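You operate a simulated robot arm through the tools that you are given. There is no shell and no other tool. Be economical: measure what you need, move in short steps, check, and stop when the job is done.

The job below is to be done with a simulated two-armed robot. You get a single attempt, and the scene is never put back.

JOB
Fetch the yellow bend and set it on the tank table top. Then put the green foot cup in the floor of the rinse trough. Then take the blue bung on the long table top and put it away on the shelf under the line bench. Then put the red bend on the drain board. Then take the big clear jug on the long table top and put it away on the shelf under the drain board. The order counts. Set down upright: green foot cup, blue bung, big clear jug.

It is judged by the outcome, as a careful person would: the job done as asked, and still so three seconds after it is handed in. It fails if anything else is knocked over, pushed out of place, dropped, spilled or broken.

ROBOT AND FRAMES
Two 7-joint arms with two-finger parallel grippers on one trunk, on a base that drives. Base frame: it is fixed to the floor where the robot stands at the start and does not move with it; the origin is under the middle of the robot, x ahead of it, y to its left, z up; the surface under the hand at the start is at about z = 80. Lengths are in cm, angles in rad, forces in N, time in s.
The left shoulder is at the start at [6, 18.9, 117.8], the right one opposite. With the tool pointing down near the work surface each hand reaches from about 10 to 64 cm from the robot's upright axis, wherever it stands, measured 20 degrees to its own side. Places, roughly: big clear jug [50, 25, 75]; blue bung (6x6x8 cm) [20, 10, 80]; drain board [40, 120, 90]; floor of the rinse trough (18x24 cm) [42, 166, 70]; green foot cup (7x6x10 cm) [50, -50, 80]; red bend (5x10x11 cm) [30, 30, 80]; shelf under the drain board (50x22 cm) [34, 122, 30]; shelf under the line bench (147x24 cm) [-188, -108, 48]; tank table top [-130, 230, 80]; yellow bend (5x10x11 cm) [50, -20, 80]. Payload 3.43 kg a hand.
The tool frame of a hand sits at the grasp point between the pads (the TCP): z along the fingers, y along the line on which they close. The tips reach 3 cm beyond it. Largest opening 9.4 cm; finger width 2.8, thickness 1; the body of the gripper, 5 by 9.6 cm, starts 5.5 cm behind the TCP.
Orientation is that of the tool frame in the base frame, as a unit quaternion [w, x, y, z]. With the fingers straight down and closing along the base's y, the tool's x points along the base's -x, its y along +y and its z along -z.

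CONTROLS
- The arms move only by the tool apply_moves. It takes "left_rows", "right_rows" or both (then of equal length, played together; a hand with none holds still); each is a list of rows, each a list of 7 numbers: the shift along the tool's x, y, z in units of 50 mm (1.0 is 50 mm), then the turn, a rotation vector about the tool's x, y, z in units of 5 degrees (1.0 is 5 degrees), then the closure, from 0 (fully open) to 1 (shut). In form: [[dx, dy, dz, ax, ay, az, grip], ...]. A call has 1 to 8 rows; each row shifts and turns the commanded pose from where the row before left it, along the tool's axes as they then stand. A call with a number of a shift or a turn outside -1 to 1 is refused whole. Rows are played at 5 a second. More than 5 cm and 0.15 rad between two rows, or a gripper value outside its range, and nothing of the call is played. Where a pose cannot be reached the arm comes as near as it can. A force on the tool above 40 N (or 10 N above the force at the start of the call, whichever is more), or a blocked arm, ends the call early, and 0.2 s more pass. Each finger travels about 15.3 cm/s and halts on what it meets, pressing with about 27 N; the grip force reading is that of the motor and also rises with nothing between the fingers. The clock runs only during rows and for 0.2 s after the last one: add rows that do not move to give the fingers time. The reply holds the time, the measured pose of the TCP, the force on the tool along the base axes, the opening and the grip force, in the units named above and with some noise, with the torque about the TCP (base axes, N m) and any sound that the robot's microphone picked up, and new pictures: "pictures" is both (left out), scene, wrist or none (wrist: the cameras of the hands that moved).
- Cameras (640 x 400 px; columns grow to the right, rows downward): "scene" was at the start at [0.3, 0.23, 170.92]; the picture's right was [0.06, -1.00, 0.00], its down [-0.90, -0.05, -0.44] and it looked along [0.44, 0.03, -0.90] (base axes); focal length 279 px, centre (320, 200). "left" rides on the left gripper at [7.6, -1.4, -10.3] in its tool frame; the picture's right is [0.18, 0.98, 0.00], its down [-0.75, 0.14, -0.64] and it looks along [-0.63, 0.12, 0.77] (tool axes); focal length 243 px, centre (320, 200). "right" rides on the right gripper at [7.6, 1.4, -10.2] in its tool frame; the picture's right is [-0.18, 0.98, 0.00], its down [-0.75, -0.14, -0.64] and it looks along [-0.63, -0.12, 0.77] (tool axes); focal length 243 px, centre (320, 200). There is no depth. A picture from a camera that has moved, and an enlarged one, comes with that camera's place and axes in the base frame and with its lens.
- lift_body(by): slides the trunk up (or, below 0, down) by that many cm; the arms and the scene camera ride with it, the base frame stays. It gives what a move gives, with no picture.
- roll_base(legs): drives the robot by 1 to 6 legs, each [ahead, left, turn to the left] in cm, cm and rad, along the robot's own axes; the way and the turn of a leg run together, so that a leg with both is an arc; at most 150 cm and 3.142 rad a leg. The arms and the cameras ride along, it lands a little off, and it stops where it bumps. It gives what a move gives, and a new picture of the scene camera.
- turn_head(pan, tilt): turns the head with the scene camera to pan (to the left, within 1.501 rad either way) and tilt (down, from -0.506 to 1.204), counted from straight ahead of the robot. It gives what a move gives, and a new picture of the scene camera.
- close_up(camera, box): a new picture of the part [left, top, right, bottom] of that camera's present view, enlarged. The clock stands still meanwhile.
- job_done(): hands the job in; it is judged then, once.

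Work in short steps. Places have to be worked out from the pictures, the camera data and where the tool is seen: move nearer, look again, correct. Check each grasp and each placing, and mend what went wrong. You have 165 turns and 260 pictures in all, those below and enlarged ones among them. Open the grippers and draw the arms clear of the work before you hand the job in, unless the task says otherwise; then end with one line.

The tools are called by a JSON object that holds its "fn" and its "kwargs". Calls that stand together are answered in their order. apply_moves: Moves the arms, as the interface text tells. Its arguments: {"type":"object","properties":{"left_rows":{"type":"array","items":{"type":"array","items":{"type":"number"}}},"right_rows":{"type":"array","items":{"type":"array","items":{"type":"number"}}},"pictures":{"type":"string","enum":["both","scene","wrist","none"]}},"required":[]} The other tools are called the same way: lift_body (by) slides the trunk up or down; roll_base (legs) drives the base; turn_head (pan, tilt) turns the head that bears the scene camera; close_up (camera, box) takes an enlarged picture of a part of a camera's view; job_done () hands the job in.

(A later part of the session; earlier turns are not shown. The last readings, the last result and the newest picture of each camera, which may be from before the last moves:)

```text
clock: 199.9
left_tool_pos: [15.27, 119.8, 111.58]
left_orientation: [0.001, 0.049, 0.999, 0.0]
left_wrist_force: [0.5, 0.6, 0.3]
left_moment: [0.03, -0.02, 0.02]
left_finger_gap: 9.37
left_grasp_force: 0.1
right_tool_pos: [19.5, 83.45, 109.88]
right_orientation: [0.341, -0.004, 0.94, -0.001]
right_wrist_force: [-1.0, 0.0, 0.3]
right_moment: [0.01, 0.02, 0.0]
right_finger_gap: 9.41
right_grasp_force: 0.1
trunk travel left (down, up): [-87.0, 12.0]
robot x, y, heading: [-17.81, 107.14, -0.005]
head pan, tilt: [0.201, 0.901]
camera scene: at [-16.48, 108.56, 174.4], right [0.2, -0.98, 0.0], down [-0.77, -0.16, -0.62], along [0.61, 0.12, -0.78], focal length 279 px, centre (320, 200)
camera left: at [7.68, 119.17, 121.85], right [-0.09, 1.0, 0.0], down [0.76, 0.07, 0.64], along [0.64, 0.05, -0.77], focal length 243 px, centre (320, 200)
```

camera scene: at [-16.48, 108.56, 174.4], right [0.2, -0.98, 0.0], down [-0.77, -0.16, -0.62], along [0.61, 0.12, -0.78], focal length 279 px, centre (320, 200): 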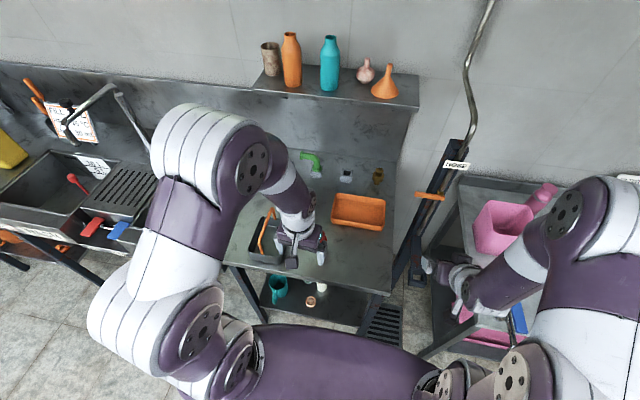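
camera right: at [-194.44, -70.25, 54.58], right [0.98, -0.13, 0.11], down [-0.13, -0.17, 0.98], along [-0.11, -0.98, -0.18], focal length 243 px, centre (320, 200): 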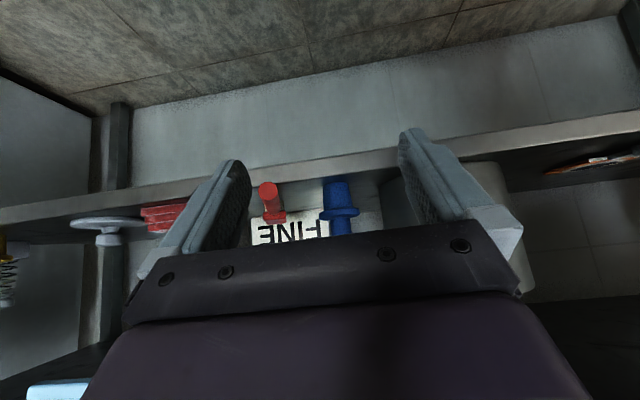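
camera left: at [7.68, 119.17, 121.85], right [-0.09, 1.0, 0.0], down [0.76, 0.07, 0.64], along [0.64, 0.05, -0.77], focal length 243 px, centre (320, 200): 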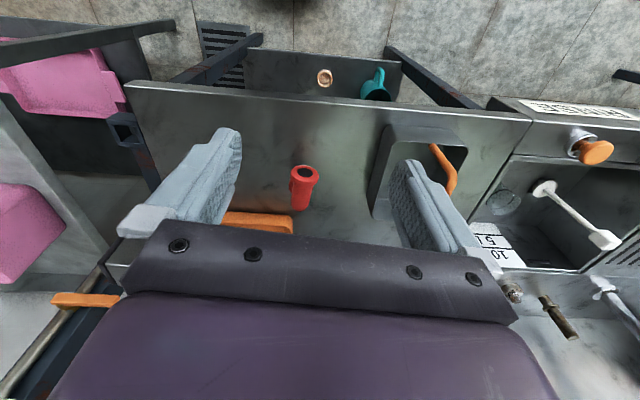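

Red bend is placed. Now return to the long table for the jug: back off and strafe right.

{"fn": "roll_base", "kwargs": {"legs": [[-28, 0, 0], [0, -88, 0], [24, 0, 0]]}}

{"fn": "turn_head", "kwargs": {"pan": 0.0, "tilt": 0.75}}

{"fn": "close_up", "kwargs": {"camera": "scene", "box": [240, 130, 400, 250]}}

```text
clock: 207.4
left_tool_pos: [9.96, 33.65, 111.63]
left_orientation: [0.001, 0.054, 0.999, 0.0]
left_wrist_force: [-0.2, -0.2, -0.9]
left_moment: [-0.01, -0.02, 0.0]
left_finger_gap: 9.38
left_grasp_force: 0.1
right_tool_pos: [13.81, -2.78, 109.94]
right_orientation: [0.342, -0.001, 0.94, -0.003]
right_wrist_force: [-0.4, 0.0, 0.1]
right_moment: [0.01, 0.01, 0.02]
right_finger_gap: 9.41
right_grasp_force: 0.1
trunk travel left (down, up): [-87.0, 12.0]
robot x, y, heading: [-23.44, 21.22, -0.008]
head pan, tilt: [0.201, 0.901]
camera scene: at [-22.03, 22.56, 174.4], right [0.19, -0.98, 0.0], down [-0.77, -0.15, -0.62], along [0.61, 0.12, -0.78], focal length 279 px, centre (320, 200)
```

scene: 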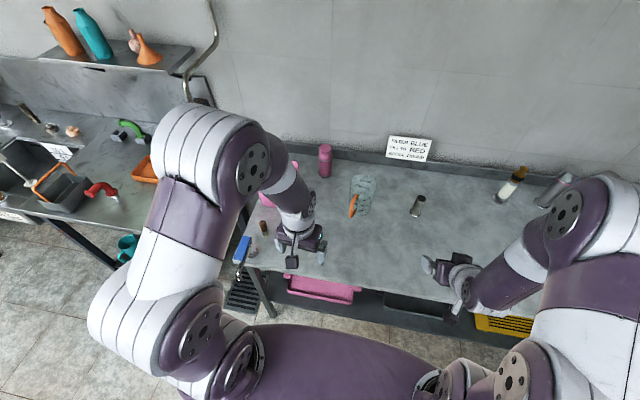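

```text
clock: 208.1
left_tool_pos: [10.16, 33.64, 111.47]
left_orientation: [0.001, 0.053, 0.999, -0.001]
left_wrist_force: [-0.6, 0.3, -0.2]
left_moment: [-0.01, 0.0, -0.02]
left_finger_gap: 9.42
left_grasp_force: 0.1
right_tool_pos: [13.89, -2.79, 109.83]
right_orientation: [0.341, -0.001, 0.94, -0.002]
right_wrist_force: [0.3, -0.7, 0.2]
right_moment: [-0.02, 0.0, -0.01]
right_finger_gap: 9.43
right_grasp_force: 0.1
trunk travel left (down, up): [-87.0, 12.0]
robot x, y, heading: [-23.66, 21.19, -0.01]
head pan, tilt: [0.0, 0.75]
camera scene: at [-20.88, 21.06, 175.58], right [-0.01, -1.0, 0.0], down [-0.68, 0.01, -0.73], along [0.73, -0.01, -0.68], focal length 279 px, centre (320, 200)
```

scene: 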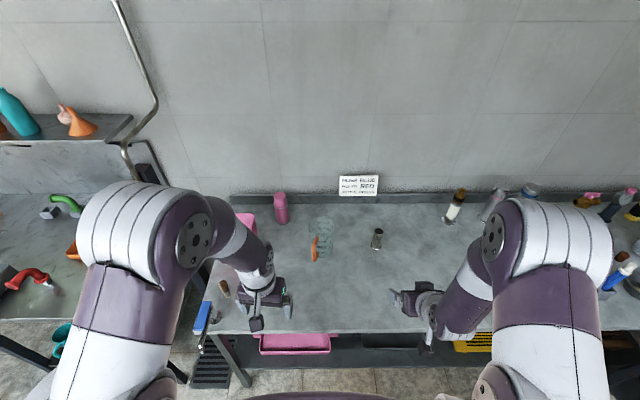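

```text
3.33 times, centred on (320, 190) of scene
camera zoom: at [-20.88, 21.06, 175.58], right [-0.01, -1.0, 0.0], down [-0.68, 0.01, -0.73], along [0.73, -0.01, -0.68], focal length 929 px, centre (320, 233)
```

zoom: 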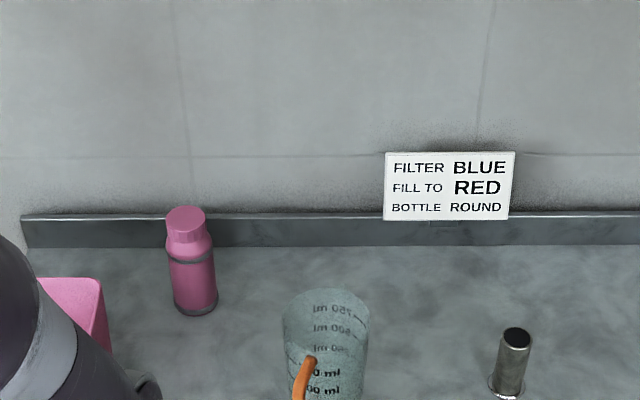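

{"fn": "close_up", "kwargs": {"camera": "scene", "box": [280, 205, 376, 275]}}

{"fn": "close_up", "kwargs": {"camera": "right", "box": [240, 0, 640, 250]}}

{"fn": "close_up", "kwargs": {"camera": "left", "box": [120, 80, 440, 280]}}

```text
5.71 times, centred on (328, 240) of scene
camera zoom: at [-20.88, 21.06, 175.58], right [-0.01, -1.0, 0.0], down [-0.68, 0.01, -0.73], along [0.73, -0.01, -0.68], focal length 1592 px, centre (274, -29)
```

zoom: 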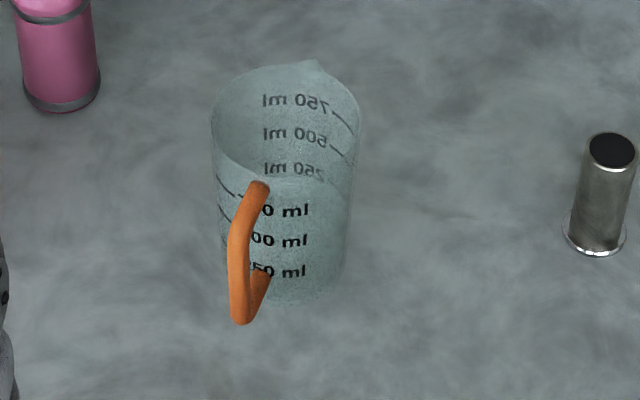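

```text
1.60 times, centred on (440, 125) of right
camera zoom: at [1.5, -1.12, 112.68], right [0.14, 0.98, 0.11], down [0.17, -0.14, 0.98], along [0.98, -0.12, -0.18], focal length 388 px, centre (128, 320)
```

zoom: 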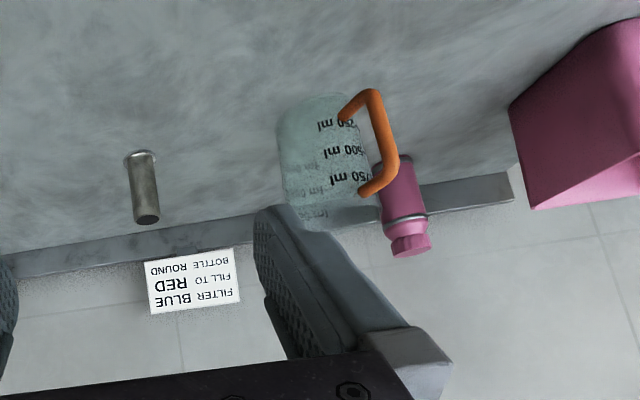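

```text
2.00 times, centred on (280, 180) of left
camera zoom: at [2.43, 33.01, 121.8], right [-0.08, 1.0, 0.0], down [0.76, 0.06, 0.64], along [0.64, 0.05, -0.77], focal length 485 px, centre (400, 240)
```

zoom: 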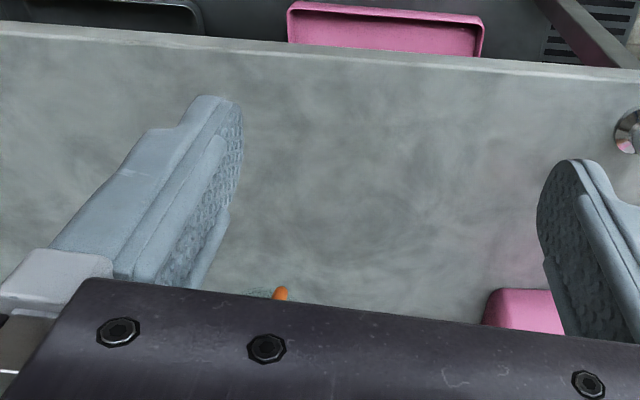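

The jug is ~10 cm wide, 16 cm tall at ≈(49.5,19), handle toward robot-left — too wide for a body grip, so I'll pinch the rim wall on its near-right side with a vertical, 45°-yawed right hand. First turn the right hand upright.

{"fn": "apply_moves", "kwargs": {"right_rows": [[0, 0, 0, 0, 1, 0, 0], [0, 0, 0, 0, 1, 0, 0], [0, 0, 0, 0, 1, 0, 0], [0, 0, 0, 0, 1, 0, 0], [0, 0, 0, 0, 1, 0, 0], [0, 0, 0, 0, 1, 0, 0], [0, 0, 0, 0, 1, 0, 0], [0, 0, 0, 0, 1, 0, 0]], "pictures": "none"}}

{"fn": "apply_moves", "kwargs": {"right_rows": [[0, 0, 0, 0, 0, 1, 0], [0, 0, 0, 0, 0, 1, 0], [0, 0, 0, 0, 0, 1, 0], [0, 0, 0, 0, 0, 1, 0], [0, 0, 0, 0, 0, 1, 0], [0, 0, 0, 0, 0, 1, 0], [0, 0, 0, 0, 0, 1, 0], [0, 0, 0, 0, 0, 1, 0]], "pictures": "none"}}

{"fn": "roll_base", "kwargs": {"legs": [[0, 10, 0], [18, 0, 0.01]]}}

{"fn": "close_up", "kwargs": {"camera": "right", "box": [0, 0, 640, 400]}}

```text
clock: 209.9
left_tool_pos: [10.23, 33.66, 111.49]
left_orientation: [-0.001, 0.054, 0.999, 0.0]
left_wrist_force: [0.1, 0.7, 0.0]
left_moment: [0.0, -0.02, 0.01]
left_finger_gap: 9.42
left_grasp_force: 0.0
right_tool_pos: [13.9, -2.83, 109.79]
right_orientation: [0.026, -0.002, 1.0, 0.003]
right_wrist_force: [-0.1, -0.3, -0.4]
right_moment: [-0.01, 0.06, -0.03]
right_finger_gap: 9.41
right_grasp_force: 0.1
right hand out of reach, approached as far as the arm can: row 6, 7
trunk travel left (down, up): [-87.0, 12.0]
robot x, y, heading: [-23.63, 21.35, -0.012]
head pan, tilt: [0.0, 0.75]
```

```text
clock: 211.7
left_tool_pos: [10.08, 33.66, 111.42]
left_orientation: [0.0, 0.053, 0.999, 0.0]
left_wrist_force: [0.1, 0.1, 0.2]
left_moment: [-0.03, 0.03, -0.01]
left_finger_gap: 9.4
left_grasp_force: 0.0
right_tool_pos: [13.84, -2.92, 109.86]
right_orientation: [0.024, 0.342, 0.939, 0.012]
right_wrist_force: [0.4, -0.8, 0.3]
right_moment: [-0.02, 0.04, 0.0]
right_finger_gap: 9.43
right_grasp_force: 0.1
trunk travel left (down, up): [-87.0, 12.0]
robot x, y, heading: [-23.47, 21.3, -0.007]
head pan, tilt: [0.0, 0.75]
```

```text
clock: 214.0
left_tool_pos: [27.96, 44.09, 111.58]
left_orientation: [0.001, 0.047, 0.999, 0.0]
left_wrist_force: [0.7, 0.1, 0.0]
left_moment: [0.03, 0.01, -0.01]
left_finger_gap: 9.39
left_grasp_force: 0.0
right_tool_pos: [32.06, 7.55, 109.76]
right_orientation: [0.025, 0.335, 0.942, 0.013]
right_wrist_force: [-0.7, 0.0, -0.3]
right_moment: [0.03, 0.03, -0.02]
right_finger_gap: 9.39
right_grasp_force: 0.1
trunk travel left (down, up): [-87.0, 12.0]
robot x, y, heading: [-5.38, 31.33, 0.009]
head pan, tilt: [0.0, 0.75]
camera scene: at [-3.23, 30.97, 175.6], right [0.0, -1.0, 0.0], down [-0.68, 0.0, -0.73], along [0.73, 0.0, -0.68], focal length 279 px, centre (320, 200)
```

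scene: 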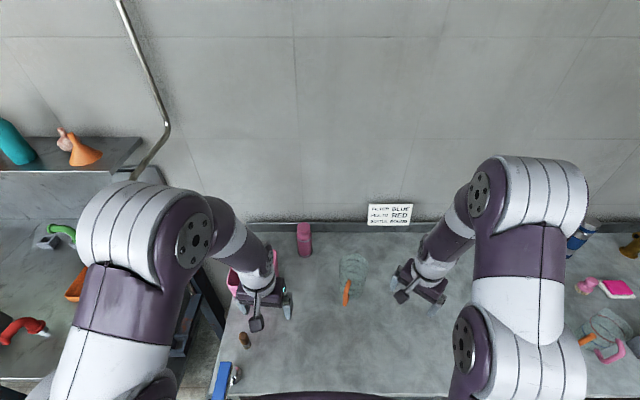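

```text
1.00 times, centred on (320, 200) of right (not enlarged: the box is as wide or as high as the picture)
camera zoom: at [26.53, 13.64, 119.83], right [0.76, 0.65, 0.05], down [0.46, -0.59, 0.66], along [0.46, -0.49, -0.75], focal length 243 px, centre (320, 200)
```

zoom: 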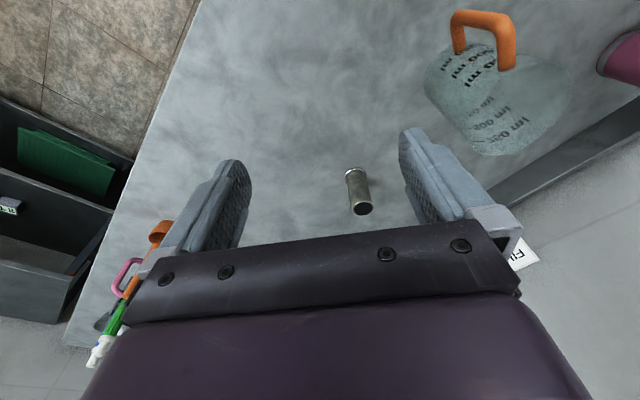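

Jug rim centre ≈(49.3,19.8). Level the tool (3° residual) and move above the pinch point (46.4,15.9).

{"fn": "apply_moves", "kwargs": {"right_rows": [[-0.29, 0.775, 0.1, 0.1, 0.125, 0, 0], [-0.29, 0.775, 0.1, 0.1, 0.125, 0, 0], [-0.29, 0.775, 0.1, 0.1, 0.125, 0, 0], [-0.29, 0.775, 0.1, 0.1, 0.125, 0, 0], [0, 0, 0, 0, 0, 0, 0]], "pictures": "both"}}

```text
clock: 215.2
left_tool_pos: [27.98, 44.08, 111.57]
left_orientation: [0.0, 0.047, 0.999, 0.001]
left_wrist_force: [0.8, 0.1, 0.5]
left_moment: [0.01, -0.01, -0.03]
left_finger_gap: 9.42
left_grasp_force: 0.0
right_tool_pos: [46.32, 16.18, 108.16]
right_orientation: [-0.002, 0.336, 0.942, 0.003]
right_wrist_force: [0.8, -0.3, 0.7]
right_moment: [0.03, 0.01, -0.01]
right_finger_gap: 9.4
right_grasp_force: 0.2
trunk travel left (down, up): [-87.0, 12.0]
robot x, y, heading: [-5.31, 30.83, 0.005]
head pan, tilt: [0.0, 0.75]
camera scene: at [-3.02, 31.02, 175.59], right [0.0, -1.0, 0.0], down [-0.68, 0.0, -0.73], along [0.73, 0.0, -0.68], focal length 279 px, centre (320, 200)
camera right: at [41.51, 22.24, 118.48], right [0.76, 0.65, 0.0], down [0.5, -0.59, 0.64], along [0.41, -0.49, -0.77], focal length 243 px, centre (320, 200)
```

scene: 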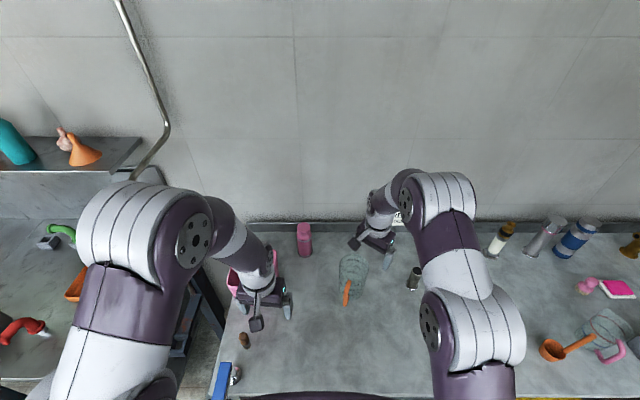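
right: 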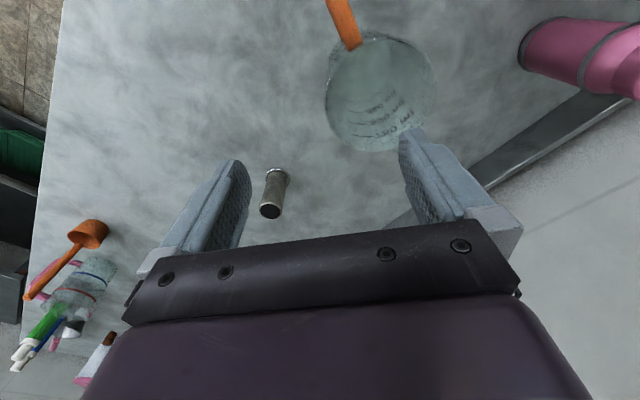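

{"fn": "close_up", "kwargs": {"camera": "right", "box": [300, 0, 460, 170]}}

{"fn": "close_up", "kwargs": {"camera": "scene", "box": [310, 215, 420, 315]}}

```text
2.35 times, centred on (380, 85) of right
camera zoom: at [41.51, 22.24, 118.48], right [0.76, 0.65, 0.0], down [0.5, -0.59, 0.64], along [0.41, -0.49, -0.77], focal length 571 px, centre (179, 471)
```

zoom: 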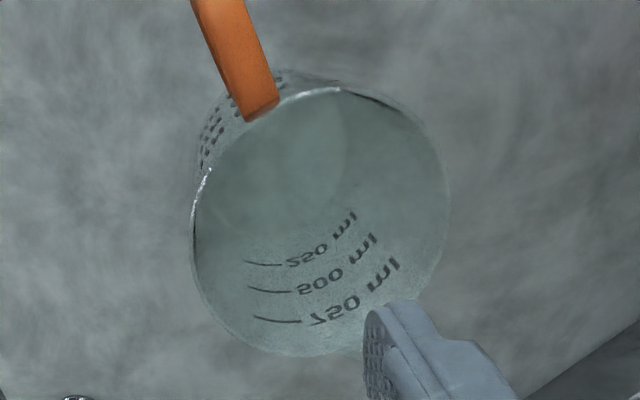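

```text
4.00 times, centred on (365, 265) of scene
camera zoom: at [-3.02, 31.02, 175.59], right [0.0, -1.0, 0.0], down [-0.68, 0.0, -0.73], along [0.73, 0.0, -0.68], focal length 1114 px, centre (140, -60)
```

zoom: 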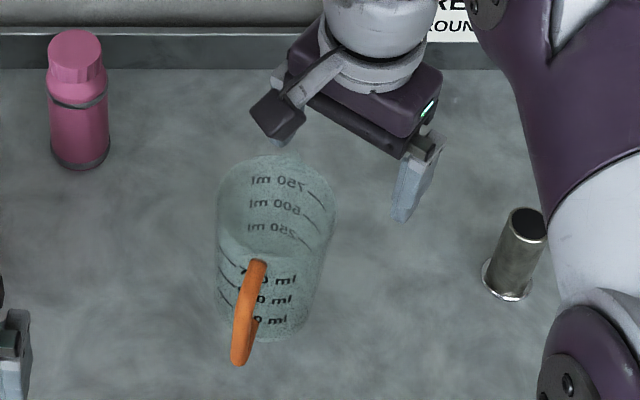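

Rim centre ≈(49.2,20.6,97). Shift 0.5 cm inward and descend so the wall sits between the fingers, part way first.

{"fn": "apply_moves", "kwargs": {"right_rows": [[0, 0.1, 0.4, 0, 0, 0, 0], [0, 0, 0.6, 0, 0, 0, 0], [0, 0, 0.6, 0, 0, 0, 0], [0, 0, 0, 0, 0, 0, 0]], "pictures": "both"}}

```text
clock: 216.2
left_tool_pos: [28.0, 44.14, 111.51]
left_orientation: [0.0, 0.046, 0.999, 0.0]
left_wrist_force: [-0.2, 0.1, 0.1]
left_moment: [-0.02, 0.0, -0.02]
left_finger_gap: 9.42
left_grasp_force: 0.0
right_tool_pos: [46.79, 16.51, 100.27]
right_orientation: [-0.002, 0.335, 0.942, 0.002]
right_wrist_force: [0.1, 0.0, 0.0]
right_moment: [-0.02, 0.03, -0.03]
right_finger_gap: 9.41
right_grasp_force: 0.1
trunk travel left (down, up): [-87.0, 12.0]
robot x, y, heading: [-5.12, 30.61, -0.001]
head pan, tilt: [0.0, 0.75]
camera scene: at [-2.92, 31.09, 175.59], right [0.0, -1.0, 0.0], down [-0.68, 0.0, -0.73], along [0.73, 0.0, -0.68], focal length 279 px, centre (320, 200)
camera right: at [41.81, 22.6, 110.56], right [0.76, 0.65, 0.0], down [0.5, -0.59, 0.64], along [0.41, -0.49, -0.77], focal length 243 px, centre (320, 200)
```

scene: 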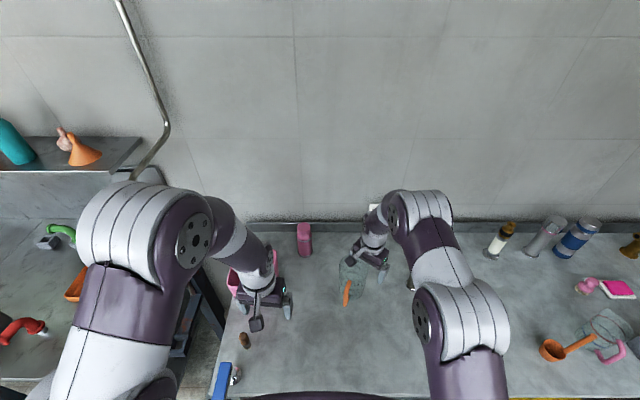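
right: 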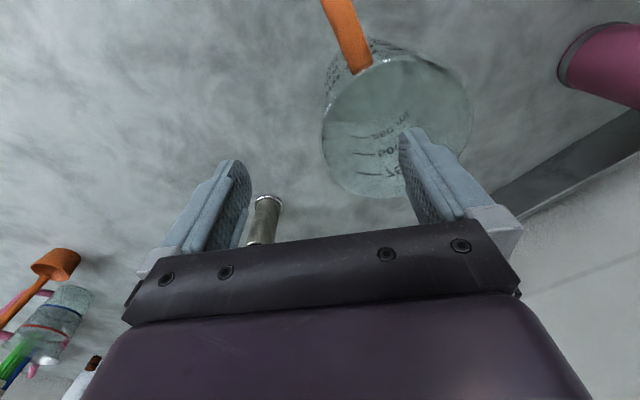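

Rim centre ≈(49.7,21,95.5). Adjust and descend to z≈93.3.

{"fn": "apply_moves", "kwargs": {"right_rows": [[0.12, 0.06, 0, 0, 0, 0, 0], [0, 0, 0.5, 0, 0, 0, 0], [0, 0, 0.5, 0, 0, 0, 0], [0, 0, 0.4, 0, 0, 0, 0], [0, 0, 0, 0, 0, 0, 0]], "pictures": "wrist"}}

```text
clock: 217.4
left_tool_pos: [28.03, 44.03, 111.5]
left_orientation: [0.001, 0.047, 0.999, 0.0]
left_wrist_force: [0.6, -0.4, -0.1]
left_moment: [0.03, 0.01, 0.02]
left_finger_gap: 9.4
left_grasp_force: 0.0
right_tool_pos: [46.55, 17.14, 93.19]
right_orientation: [-0.001, 0.335, 0.942, 0.003]
right_wrist_force: [0.2, 0.5, -0.3]
right_moment: [-0.03, -0.01, -0.01]
right_finger_gap: 9.39
right_grasp_force: 0.0
trunk travel left (down, up): [-87.0, 12.0]
robot x, y, heading: [-5.7, 31.27, 0.005]
head pan, tilt: [0.0, 0.75]
camera right: at [41.61, 23.19, 103.4], right [0.76, 0.65, 0.0], down [0.5, -0.59, 0.64], along [0.41, -0.49, -0.77], focal length 243 px, centre (320, 200)
```

right: 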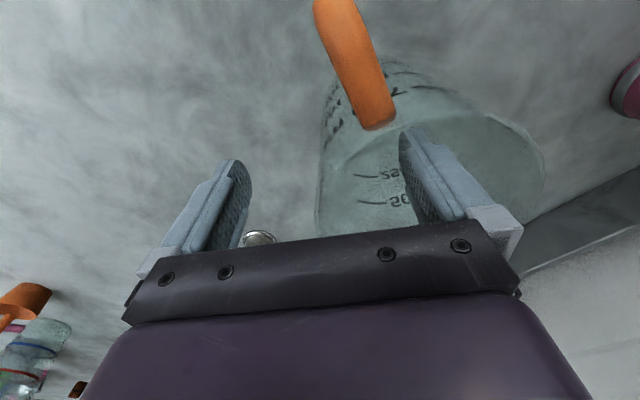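

The wall lies between the fingers at the tool centre. Close gradually.

{"fn": "apply_moves", "kwargs": {"right_rows": [[0, 0, 0, 0, 0, 0, 0.4], [0, 0, 0, 0, 0, 0, 0.7], [0, 0, 0, 0, 0, 0, 0.85], [0, 0, 0, 0, 0, 0, 0.95], [0, 0, 0, 0, 0, 0, 1.0], [0, 0, 0, 0, 0, 0, 1.0]], "pictures": "wrist"}}

```text
clock: 218.8
left_tool_pos: [28.01, 44.23, 111.59]
left_orientation: [0.001, 0.048, 0.999, -0.001]
left_wrist_force: [0.3, 0.4, -0.6]
left_moment: [0.0, -0.02, 0.01]
left_finger_gap: 9.39
left_grasp_force: 0.0
right_tool_pos: [46.59, 17.25, 93.37]
right_orientation: [-0.001, 0.335, 0.942, 0.003]
right_wrist_force: [2.8, 0.0, 10.7]
right_moment: [0.84, -0.95, -0.21]
right_finger_gap: 0.87
right_grasp_force: 27.1
trunk travel left (down, up): [-87.0, 12.0]
robot x, y, heading: [-5.45, 31.28, 0.007]
head pan, tilt: [0.0, 0.75]
camera right: at [41.64, 23.22, 103.52], right [0.76, 0.65, 0.01], down [0.49, -0.59, 0.64], along [0.42, -0.49, -0.77], focal length 243 px, centre (320, 200)
```

right: 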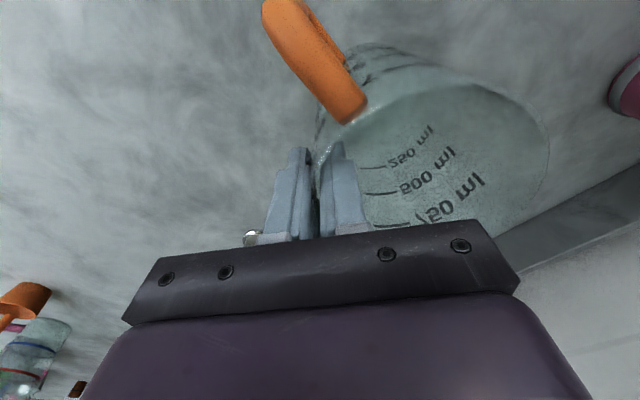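

Wall gripped (0.9 cm). Lift 2 cm slowly and check the jug's attitude.

{"fn": "apply_moves", "kwargs": {"right_rows": [[0, 0, -0.2, 0, 0, 0, 1.0], [0, 0, -0.2, 0, 0, 0, 1.0], [0, 0, 0, 0, 0, 0, 1.0]], "pictures": "both"}}

{"fn": "close_up", "kwargs": {"camera": "scene", "box": [310, 215, 420, 315]}}

```text
clock: 219.6
left_tool_pos: [28.06, 44.06, 111.59]
left_orientation: [0.0, 0.047, 0.999, 0.0]
left_wrist_force: [0.5, -0.3, 0.1]
left_moment: [0.0, 0.0, -0.01]
left_finger_gap: 9.39
left_grasp_force: 0.0
right_tool_pos: [46.48, 17.01, 95.1]
right_orientation: [-0.003, 0.335, 0.942, 0.002]
right_wrist_force: [0.4, -0.3, -0.1]
right_moment: [-0.02, 0.03, 0.01]
right_finger_gap: 0.82
right_grasp_force: 26.9
trunk travel left (down, up): [-87.0, 12.0]
robot x, y, heading: [-5.28, 31.07, 0.004]
head pan, tilt: [0.0, 0.75]
camera scene: at [-2.86, 31.06, 175.59], right [0.0, -1.0, 0.0], down [-0.68, 0.0, -0.73], along [0.73, 0.0, -0.68], focal length 279 px, centre (320, 200)
camera right: at [41.63, 23.13, 105.41], right [0.76, 0.65, 0.0], down [0.5, -0.59, 0.64], along [0.41, -0.49, -0.77], focal length 243 px, centre (320, 200)
```

scene: 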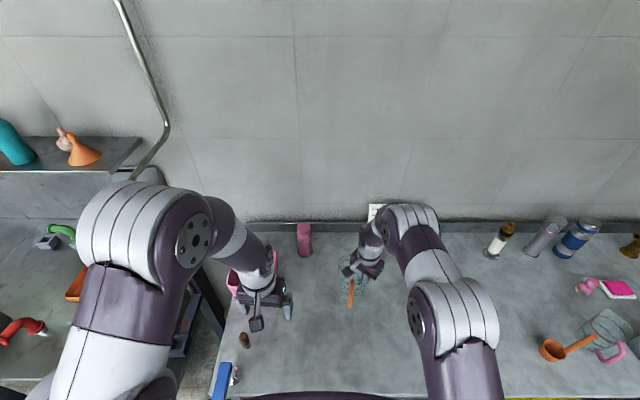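
right: 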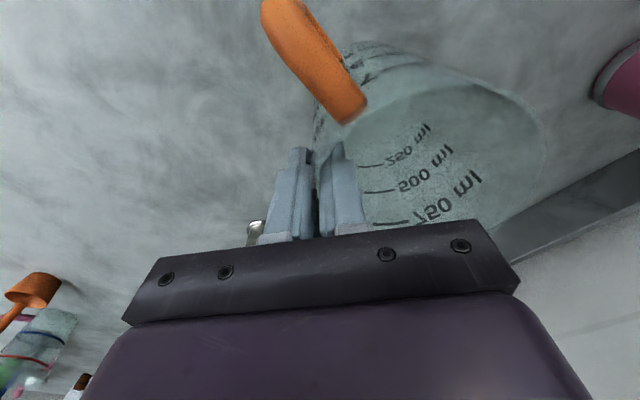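

```text
4.00 times, centred on (365, 265) of scene
camera zoom: at [-2.86, 31.06, 175.59], right [0.0, -1.0, 0.0], down [-0.68, 0.0, -0.73], along [0.73, 0.0, -0.68], focal length 1114 px, centre (140, -60)
```

zoom: 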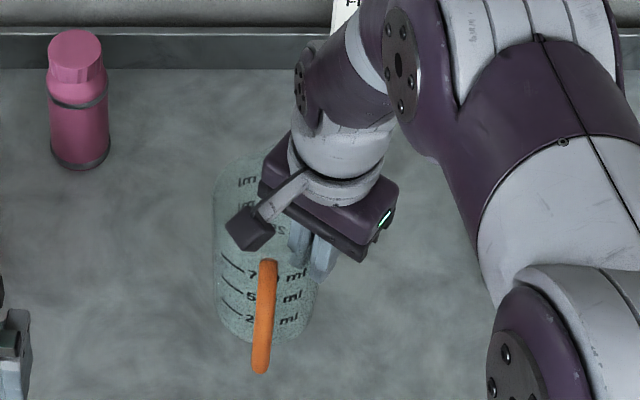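

Jug moves with the hand (very light). Lift another ~15 cm.

{"fn": "apply_moves", "kwargs": {"right_rows": [[0, 0, -0.5, 0, 0, 0, 1.0], [0, 0, -0.7, 0, 0, 0, 1.0], [0, 0, -0.7, 0, 0, 0, 1.0], [0, 0, -0.7, 0, 0, 0, 1.0], [0, 0, -0.5, 0, 0, 0, 1.0], [0, 0, 0, 0, 0, 0, 1.0]], "pictures": "both"}}

{"fn": "close_up", "kwargs": {"camera": "scene", "box": [310, 195, 420, 315]}}

{"fn": "close_up", "kwargs": {"camera": "left", "box": [0, 100, 300, 300]}}

```text
clock: 221.0
left_tool_pos: [28.08, 44.09, 111.59]
left_orientation: [0.0, 0.047, 0.999, 0.0]
left_wrist_force: [-0.1, 0.4, 0.3]
left_moment: [0.02, -0.01, -0.02]
left_finger_gap: 9.39
left_grasp_force: 0.1
right_tool_pos: [46.6, 17.07, 110.82]
right_orientation: [-0.002, 0.336, 0.942, 0.003]
right_wrist_force: [-0.5, -0.1, -0.1]
right_moment: [-0.06, 0.07, -0.03]
right_finger_gap: 0.82
right_grasp_force: 26.8
trunk travel left (down, up): [-87.0, 12.0]
robot x, y, heading: [-5.34, 31.13, 0.008]
head pan, tilt: [0.0, 0.75]
camera scene: at [-2.84, 31.05, 175.59], right [0.0, -1.0, 0.0], down [-0.68, 0.0, -0.73], along [0.73, 0.0, -0.68], focal length 279 px, centre (320, 200)
camera right: at [41.7, 23.11, 121.12], right [0.76, 0.65, 0.0], down [0.5, -0.59, 0.64], along [0.41, -0.49, -0.77], focal length 243 px, centre (320, 200)
```

scene: 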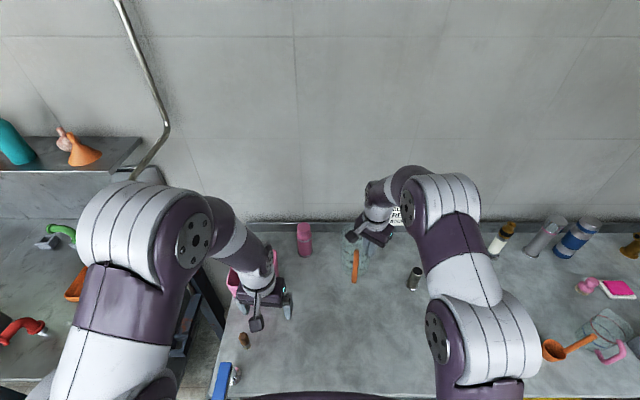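
right: 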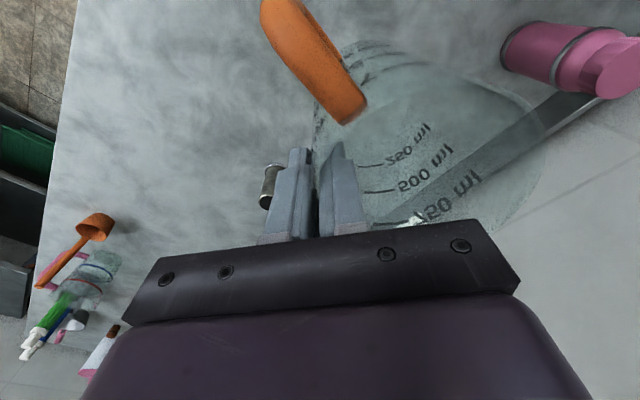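

```text
3.33 times, centred on (365, 255) of scene
camera zoom: at [-2.84, 31.05, 175.59], right [0.0, -1.0, 0.0], down [-0.68, 0.0, -0.73], along [0.73, 0.0, -0.68], focal length 929 px, centre (170, 17)
```

zoom: 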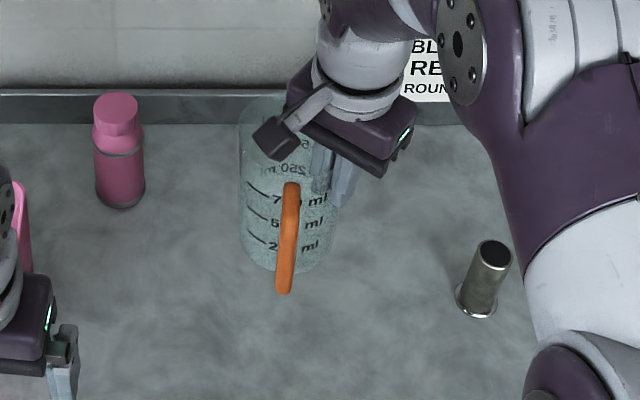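

```text
2.00 times, centred on (150, 200) of left
camera zoom: at [20.33, 43.33, 121.81], right [-0.09, 1.0, 0.0], down [0.76, 0.07, 0.64], along [0.64, 0.06, -0.77], focal length 485 px, centre (660, 200)
```

zoom: 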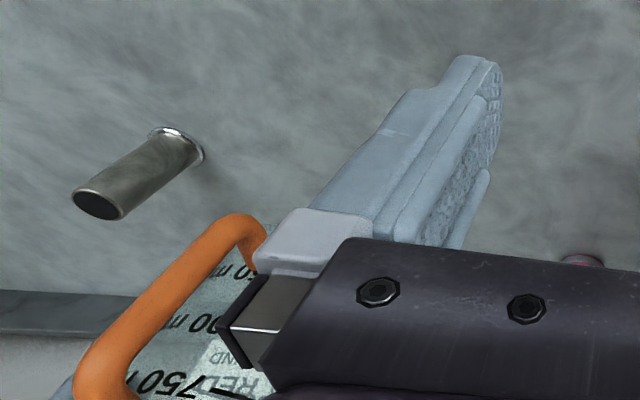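

Jug is lifted upright, its handle now toward the robot. Retract both hands, then back off and strafe toward the drain board.

{"fn": "apply_moves", "kwargs": {"right_rows": [[0.6, -0.49, -0.3, 0, 0, 0, 1.0], [0.6, -0.49, -0.3, 0, 0, 0, 1.0], [0.6, -0.49, -0.3, 0, 0, 0, 1.0], [0, 0, 0, 0, 0, 0, 1.0]], "left_rows": [[0.6, 0, 0, 0, 0, 0, 0], [0.6, 0, 0, 0, 0, 0, 0], [0.6, 0, 0, 0, 0, 0, 0], [0, 0, 0, 0, 0, 0, 0]], "pictures": "wrist"}}

{"fn": "roll_base", "kwargs": {"legs": [[-45, 0, 0], [0, 88, -0.006]]}}

```text
clock: 222.0
left_tool_pos: [19.11, 44.86, 111.6]
left_orientation: [0.001, 0.046, 0.999, -0.001]
left_wrist_force: [-0.3, 0.6, -0.2]
left_moment: [-0.02, 0.04, 0.0]
left_finger_gap: 9.41
left_grasp_force: 0.0
right_tool_pos: [35.34, 17.01, 115.37]
right_orientation: [-0.002, 0.335, 0.942, 0.003]
right_wrist_force: [-0.6, -0.2, -1.0]
right_moment: [-0.04, -0.02, -0.04]
right_finger_gap: 0.78
right_grasp_force: 26.7
trunk travel left (down, up): [-87.0, 12.0]
robot x, y, heading: [-5.53, 31.48, 0.001]
head pan, tilt: [0.0, 0.75]
camera right: at [30.35, 23.09, 125.65], right [0.76, 0.65, 0.0], down [0.5, -0.59, 0.64], along [0.41, -0.49, -0.77], focal length 243 px, centre (320, 200)
camera left: at [11.39, 44.18, 121.86], right [-0.09, 1.0, 0.0], down [0.76, 0.07, 0.64], along [0.64, 0.06, -0.77], focal length 243 px, centre (320, 200)
```

right: 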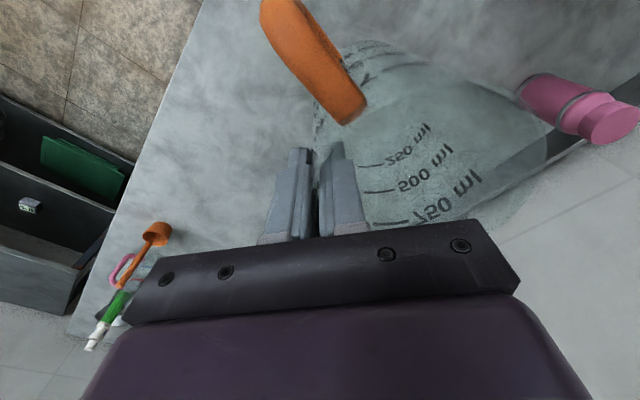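
left: 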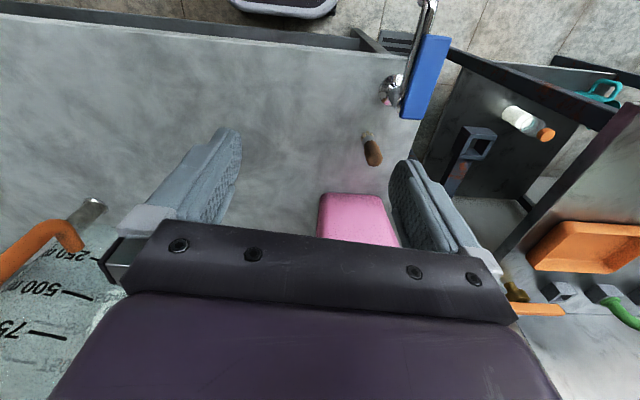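

```text
clock: 228.9
left_tool_pos: [-24.97, 132.12, 111.55]
left_orientation: [0.0, 0.051, 0.999, 0.0]
left_wrist_force: [0.3, -0.2, 0.8]
left_moment: [0.03, 0.0, 0.03]
left_finger_gap: 9.4
left_grasp_force: 0.1
right_tool_pos: [-9.0, 104.23, 115.37]
right_orientation: [-0.002, 0.34, 0.94, 0.002]
right_wrist_force: [0.2, 0.0, -0.3]
right_moment: [-0.06, 0.04, -0.02]
right_finger_gap: 0.8
right_grasp_force: 27.1
trunk travel left (down, up): [-87.0, 12.0]
robot x, y, heading: [-49.27, 118.56, -0.006]
head pan, tilt: [0.0, 0.75]
camera scene: at [-47.03, 118.54, 175.59], right [0.0, -1.0, 0.0], down [-0.68, 0.0, -0.73], along [0.73, 0.0, -0.68], focal length 279 px, centre (320, 200)
```

scene: 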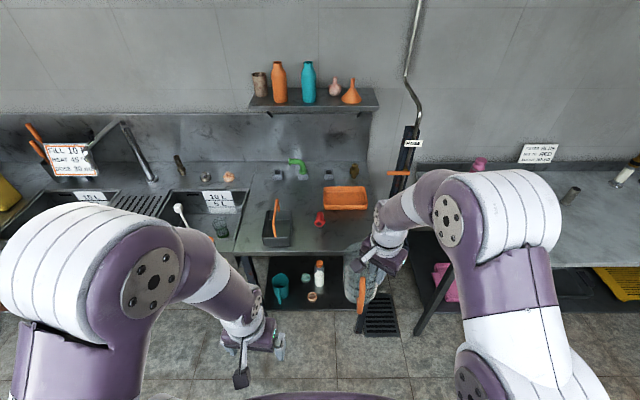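

Lower the trunk 40 cm and look at the shelf beneath the drain board.

{"fn": "lift_body", "kwargs": {"by": -40}}

{"fn": "turn_head", "kwargs": {"pan": 0.0, "tilt": 0.7}}

{"fn": "close_up", "kwargs": {"camera": "scene", "box": [200, 190, 440, 340]}}

```text
clock: 232.7
left_tool_pos: [-24.84, 132.21, 71.61]
left_orientation: [0.0, 0.051, 0.999, 0.0]
left_wrist_force: [-0.3, -0.1, -0.4]
left_moment: [0.0, 0.01, 0.01]
left_finger_gap: 9.39
left_grasp_force: 0.1
right_tool_pos: [-9.09, 104.27, 75.59]
right_orientation: [-0.002, 0.339, 0.941, 0.002]
right_wrist_force: [1.0, 0.4, -1.7]
right_moment: [-0.03, 0.02, 0.02]
right_finger_gap: 0.81
right_grasp_force: 26.9
trunk travel left (down, up): [-47.0, 52.0]
robot x, y, heading: [-49.45, 118.74, -0.002]
head pan, tilt: [0.0, 0.75]
```

```text
clock: 233.4
left_tool_pos: [-24.96, 132.24, 71.72]
left_orientation: [0.0, 0.051, 0.999, 0.0]
left_wrist_force: [0.1, 0.1, -0.5]
left_moment: [0.03, 0.02, 0.03]
left_finger_gap: 9.41
left_grasp_force: 0.1
right_tool_pos: [-9.01, 104.21, 75.47]
right_orientation: [-0.002, 0.339, 0.941, 0.002]
right_wrist_force: [0.6, -0.5, -0.6]
right_moment: [-0.09, 0.07, -0.01]
right_finger_gap: 0.81
right_grasp_force: 26.5
trunk travel left (down, up): [-47.0, 52.0]
robot x, y, heading: [-49.35, 118.57, -0.005]
head pan, tilt: [0.0, 0.7]
camera scene: at [-46.83, 118.6, 136.01], right [0.0, -1.0, 0.0], down [-0.64, 0.0, -0.76], along [0.76, 0.0, -0.64], focal length 279 px, centre (320, 200)
```

scene: 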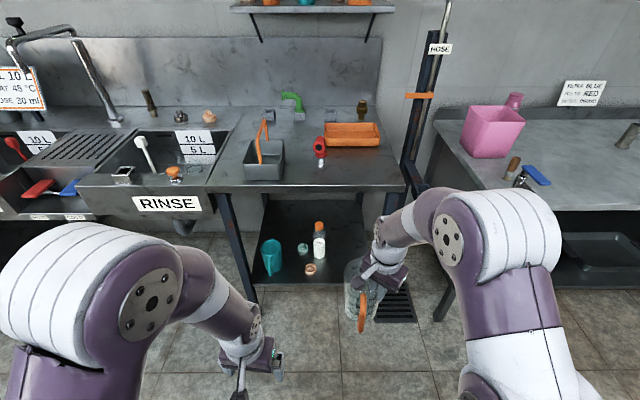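

```text
2.67 times, centred on (320, 265) of scene
camera zoom: at [-46.83, 118.6, 136.01], right [0.0, -1.0, 0.0], down [-0.64, 0.0, -0.76], along [0.76, 0.0, -0.64], focal length 743 px, centre (320, 27)
```

zoom: 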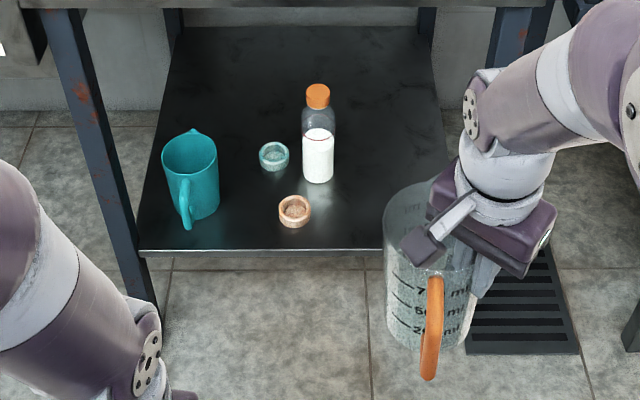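

Shelf: front edge x≈22.5, bottle at (37,119), free floor around (32,108). Shift the base left 11 cm, moving the right hand correspondingly right and up, then lower further.

{"fn": "apply_moves", "kwargs": {"right_rows": [[-0.36, -0.44, -0.7, 0, 0, 0, 1.0], [-0.36, -0.44, -0.7, 0, 0, 0, 1.0], [-0.36, -0.44, -0.7, 0, 0, 0, 1.0], [-0.36, -0.44, -0.7, 0, 0, 0, 1.0], [0, 0, 0, 0, 0, 0, 1.0]], "pictures": "none"}}

{"fn": "roll_base", "kwargs": {"legs": [[0, 11.5, 0]]}}

{"fn": "lift_body", "kwargs": {"by": -34}}

{"fn": "turn_head", "kwargs": {"pan": -0.2, "tilt": 0.5}}

```text
clock: 234.6
left_tool_pos: [-24.97, 132.31, 71.68]
left_orientation: [0.0, 0.051, 0.999, -0.001]
left_wrist_force: [0.3, -0.4, -0.3]
left_moment: [0.0, 0.04, -0.04]
left_finger_gap: 9.38
left_grasp_force: 0.0
right_tool_pos: [-9.96, 93.08, 86.98]
right_orientation: [-0.003, 0.34, 0.94, 0.002]
right_wrist_force: [0.3, -0.6, -1.1]
right_moment: [-0.07, 0.02, -0.07]
right_finger_gap: 0.77
right_grasp_force: 26.5
right hand out of reach, approached as far as the arm can: row 4
trunk travel left (down, up): [-47.0, 52.0]
robot x, y, heading: [-49.16, 118.8, 0.0]
head pan, tilt: [0.0, 0.7]
```

```text
clock: 235.8
left_tool_pos: [-24.9, 143.96, 71.61]
left_orientation: [-0.001, 0.051, 0.999, -0.001]
left_wrist_force: [-0.2, 0.4, 0.2]
left_moment: [-0.02, 0.02, 0.01]
left_finger_gap: 9.41
left_grasp_force: 0.0
right_tool_pos: [-9.88, 104.73, 87.02]
right_orientation: [-0.002, 0.341, 0.94, 0.002]
right_wrist_force: [-0.9, 0.3, -0.4]
right_moment: [-0.07, 0.02, 0.02]
right_finger_gap: 0.81
right_grasp_force: 26.8
trunk travel left (down, up): [-47.0, 52.0]
robot x, y, heading: [-49.38, 130.21, -0.01]
head pan, tilt: [0.0, 0.7]
camera scene: at [-46.77, 130.44, 136.02], right [-0.01, -1.0, 0.0], down [-0.64, 0.0, -0.76], along [0.76, -0.01, -0.64], focal length 279 px, centre (320, 200)
```

scene: 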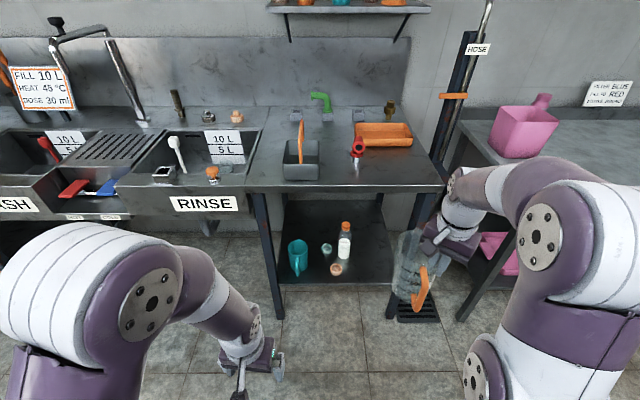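

```text
clock: 239.1
left_tool_pos: [-24.82, 144.01, 37.68]
left_orientation: [0.001, 0.052, 0.999, -0.001]
left_wrist_force: [-0.1, 0.1, -0.6]
left_moment: [-0.02, -0.01, 0.01]
left_finger_gap: 9.41
left_grasp_force: 0.1
right_tool_pos: [-9.82, 104.77, 52.87]
right_orientation: [-0.002, 0.341, 0.94, 0.003]
right_wrist_force: [-0.7, 0.2, -0.7]
right_moment: [-0.07, 0.03, 0.01]
right_finger_gap: 0.78
right_grasp_force: 27.2
trunk travel left (down, up): [-13.0, 86.0]
robot x, y, heading: [-49.44, 130.74, -0.003]
head pan, tilt: [0.0, 0.7]
```

```text
clock: 239.8
left_tool_pos: [-25.0, 143.82, 37.57]
left_orientation: [0.0, 0.052, 0.999, 0.0]
left_wrist_force: [0.3, 0.4, -0.6]
left_moment: [0.01, -0.02, 0.0]
left_finger_gap: 9.4
left_grasp_force: 0.1
right_tool_pos: [-9.82, 104.71, 52.95]
right_orientation: [-0.002, 0.341, 0.94, 0.002]
right_wrist_force: [-1.4, -0.1, -0.7]
right_moment: [-0.03, -0.02, 0.04]
right_finger_gap: 0.77
right_grasp_force: 27.1
trunk travel left (down, up): [-13.0, 86.0]
robot x, y, heading: [-49.37, 130.83, -0.009]
head pan, tilt: [-0.201, 0.499]
camera scene: at [-46.37, 128.45, 103.78], right [-0.2, -0.98, 0.0], down [-0.47, 0.1, -0.88], along [0.86, -0.18, -0.48], focal length 279 px, centre (320, 200)
```

scene: 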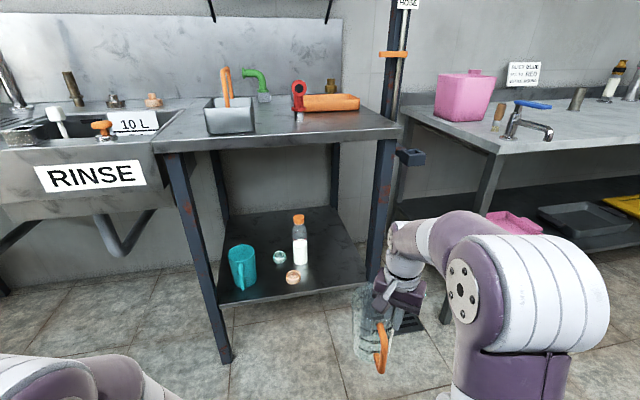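

Right-front leg is near (21,97), so I'll aim the jug centre at (32,110) with the hand at (28.9,106.2). Shift base 6 cm left, adjust the right hand (lower to z≈47), retract the left hand.

{"fn": "roll_base", "kwargs": {"legs": [[0, 6, 0.008]]}}

{"fn": "apply_moves", "kwargs": {"right_rows": [[-0.29, -0.35, 0.3, 0, 0, 0, 1.0], [-0.29, -0.35, 0.4, 0, 0, 0, 1.0], [0, 0, 0.4, 0, 0, 0, 1.0], [0, 0, 0, 0, 0, 0, 1.0]], "left_rows": [[0.5, 0, 0, 0, 0, 0, 0], [0.5, 0, 0, 0, 0, 0, 0], [0.5, 0, 0, 0, 0, 0, 0], [0, 0, 0, 0, 0, 0, 0]], "pictures": "both"}}

```text
clock: 240.8
left_tool_pos: [-24.92, 149.95, 37.69]
left_orientation: [0.0, 0.049, 0.999, 0.0]
left_wrist_force: [-0.2, -0.3, -0.2]
left_moment: [0.02, -0.02, 0.02]
left_finger_gap: 9.35
left_grasp_force: 0.1
right_tool_pos: [-9.6, 110.8, 52.93]
right_orientation: [-0.002, 0.337, 0.942, 0.002]
right_wrist_force: [-0.5, -0.4, -2.2]
right_moment: [-0.01, 0.04, 0.01]
right_finger_gap: 0.8
right_grasp_force: 27.2
trunk travel left (down, up): [-13.0, 86.0]
robot x, y, heading: [-49.48, 136.29, 0.004]
head pan, tilt: [-0.201, 0.499]
camera scene: at [-46.35, 134.38, 103.79], right [-0.2, -0.98, 0.0], down [-0.47, 0.09, -0.88], along [0.86, -0.17, -0.48], focal length 279 px, centre (320, 200)
```

scene: 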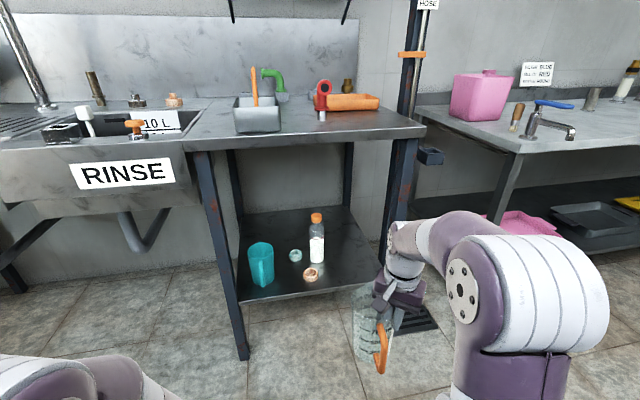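

```text
clock: 241.4
left_tool_pos: [-28.36, 150.05, 37.81]
left_orientation: [0.014, 0.044, 0.999, -0.004]
left_wrist_force: [1.6, -0.9, -0.8]
left_moment: [0.04, 0.17, 0.07]
left_finger_gap: 9.42
left_grasp_force: 0.1
right_tool_pos: [-9.55, 107.16, 50.04]
right_orientation: [-0.002, 0.338, 0.941, 0.003]
right_wrist_force: [0.4, -0.2, -0.7]
right_moment: [-0.04, 0.01, 0.01]
right_finger_gap: 0.82
right_grasp_force: 26.6
trunk travel left (down, up): [-13.0, 86.0]
robot x, y, heading: [-49.2, 136.12, 0.005]
head pan, tilt: [-0.201, 0.499]
stopped in row 2 (left hand): the force on the tool passed its limit at 79 N (the readings are from after the stop); the commanded pose is now the measured one
camera scene: at [-46.34, 134.41, 103.79], right [-0.2, -0.98, 0.0], down [-0.47, 0.09, -0.88], along [0.86, -0.17, -0.48], focal length 279 px, centre (320, 200)
camera right: at [-14.49, 113.16, 60.33], right [0.77, 0.64, 0.0], down [0.49, -0.59, 0.64], along [0.41, -0.49, -0.77], focal length 243 px, centre (320, 200)
camera left: at [-36.38, 149.53, 47.95], right [-0.1, 1.0, -0.01], down [0.75, 0.08, 0.66], along [0.66, 0.05, -0.75], focal length 243 px, centre (320, 200)
```

scene: 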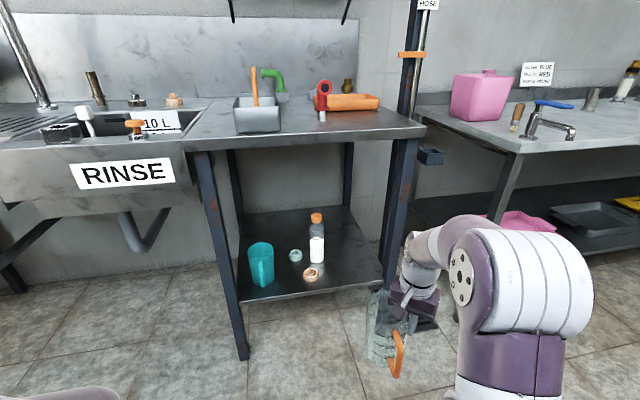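
right: 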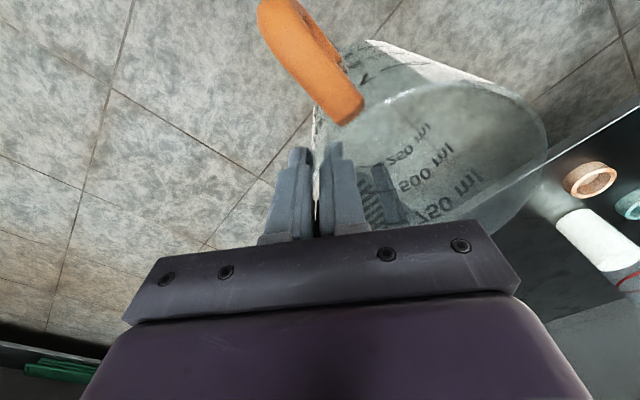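
left: 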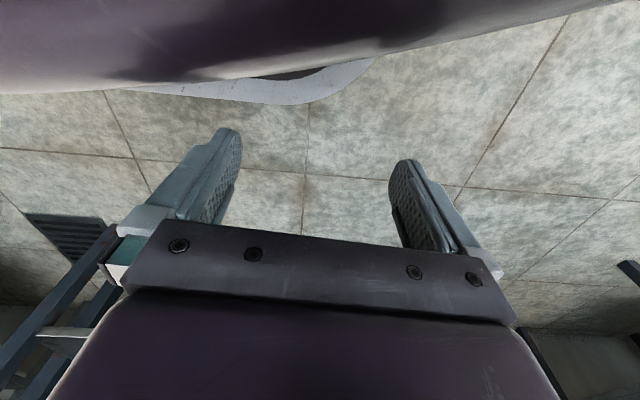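

The left hand brushed the robot's own base; move it forward and up. Then finish the right-hand adjustment and check the jug's attitude.

{"fn": "apply_moves", "kwargs": {"left_rows": [[-0.4, 0, -0.3, 0, 0.3, 0, 0], [0, 0, -0.9, 0, 0, 0, 0], [0, 0, -0.9, 0, 0, 0, 0], [0, 0, -0.9, 0, 0, 0, 0]], "right_rows": [[-0.1, -0.12, 0, 0, 0, 0, 1.0], [0, 0, 0.3, 0, 0, 0, 1.0], [0, 0, 0.3, 0, 0, 0, 1.0], [0, 0, 0, 0, 0, 0, 1.0]], "pictures": "none"}}

{"fn": "close_up", "kwargs": {"camera": "scene", "box": [300, 200, 480, 400]}}

```text
clock: 242.4
left_tool_pos: [-26.41, 149.92, 53.0]
left_orientation: [-0.001, 0.044, 0.999, -0.004]
left_wrist_force: [-0.3, 0.2, 0.9]
left_moment: [0.01, 0.05, 0.03]
left_finger_gap: 9.42
left_grasp_force: 0.1
right_tool_pos: [-9.61, 106.39, 47.0]
right_orientation: [-0.002, 0.337, 0.942, 0.003]
right_wrist_force: [0.7, 0.1, -0.7]
right_moment: [-0.06, 0.03, 0.0]
right_finger_gap: 0.79
right_grasp_force: 27.3
trunk travel left (down, up): [-13.0, 86.0]
robot x, y, heading: [-49.3, 136.62, -0.002]
head pan, tilt: [-0.201, 0.499]
```

```text
2.00 times, centred on (390, 300) of scene
camera zoom: at [-46.34, 134.39, 103.78], right [-0.2, -0.98, 0.0], down [-0.47, 0.09, -0.88], along [0.86, -0.17, -0.48], focal length 557 px, centre (180, 0)
```

zoom: 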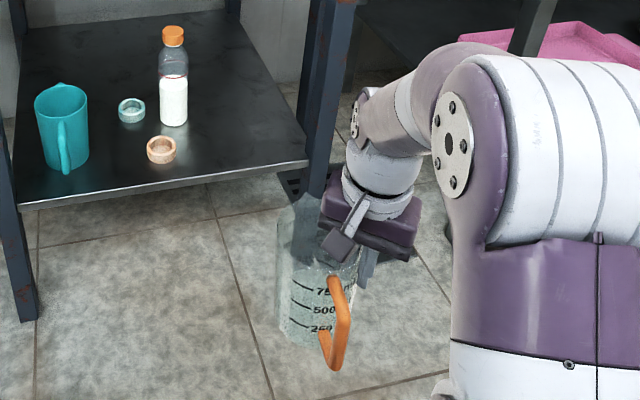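

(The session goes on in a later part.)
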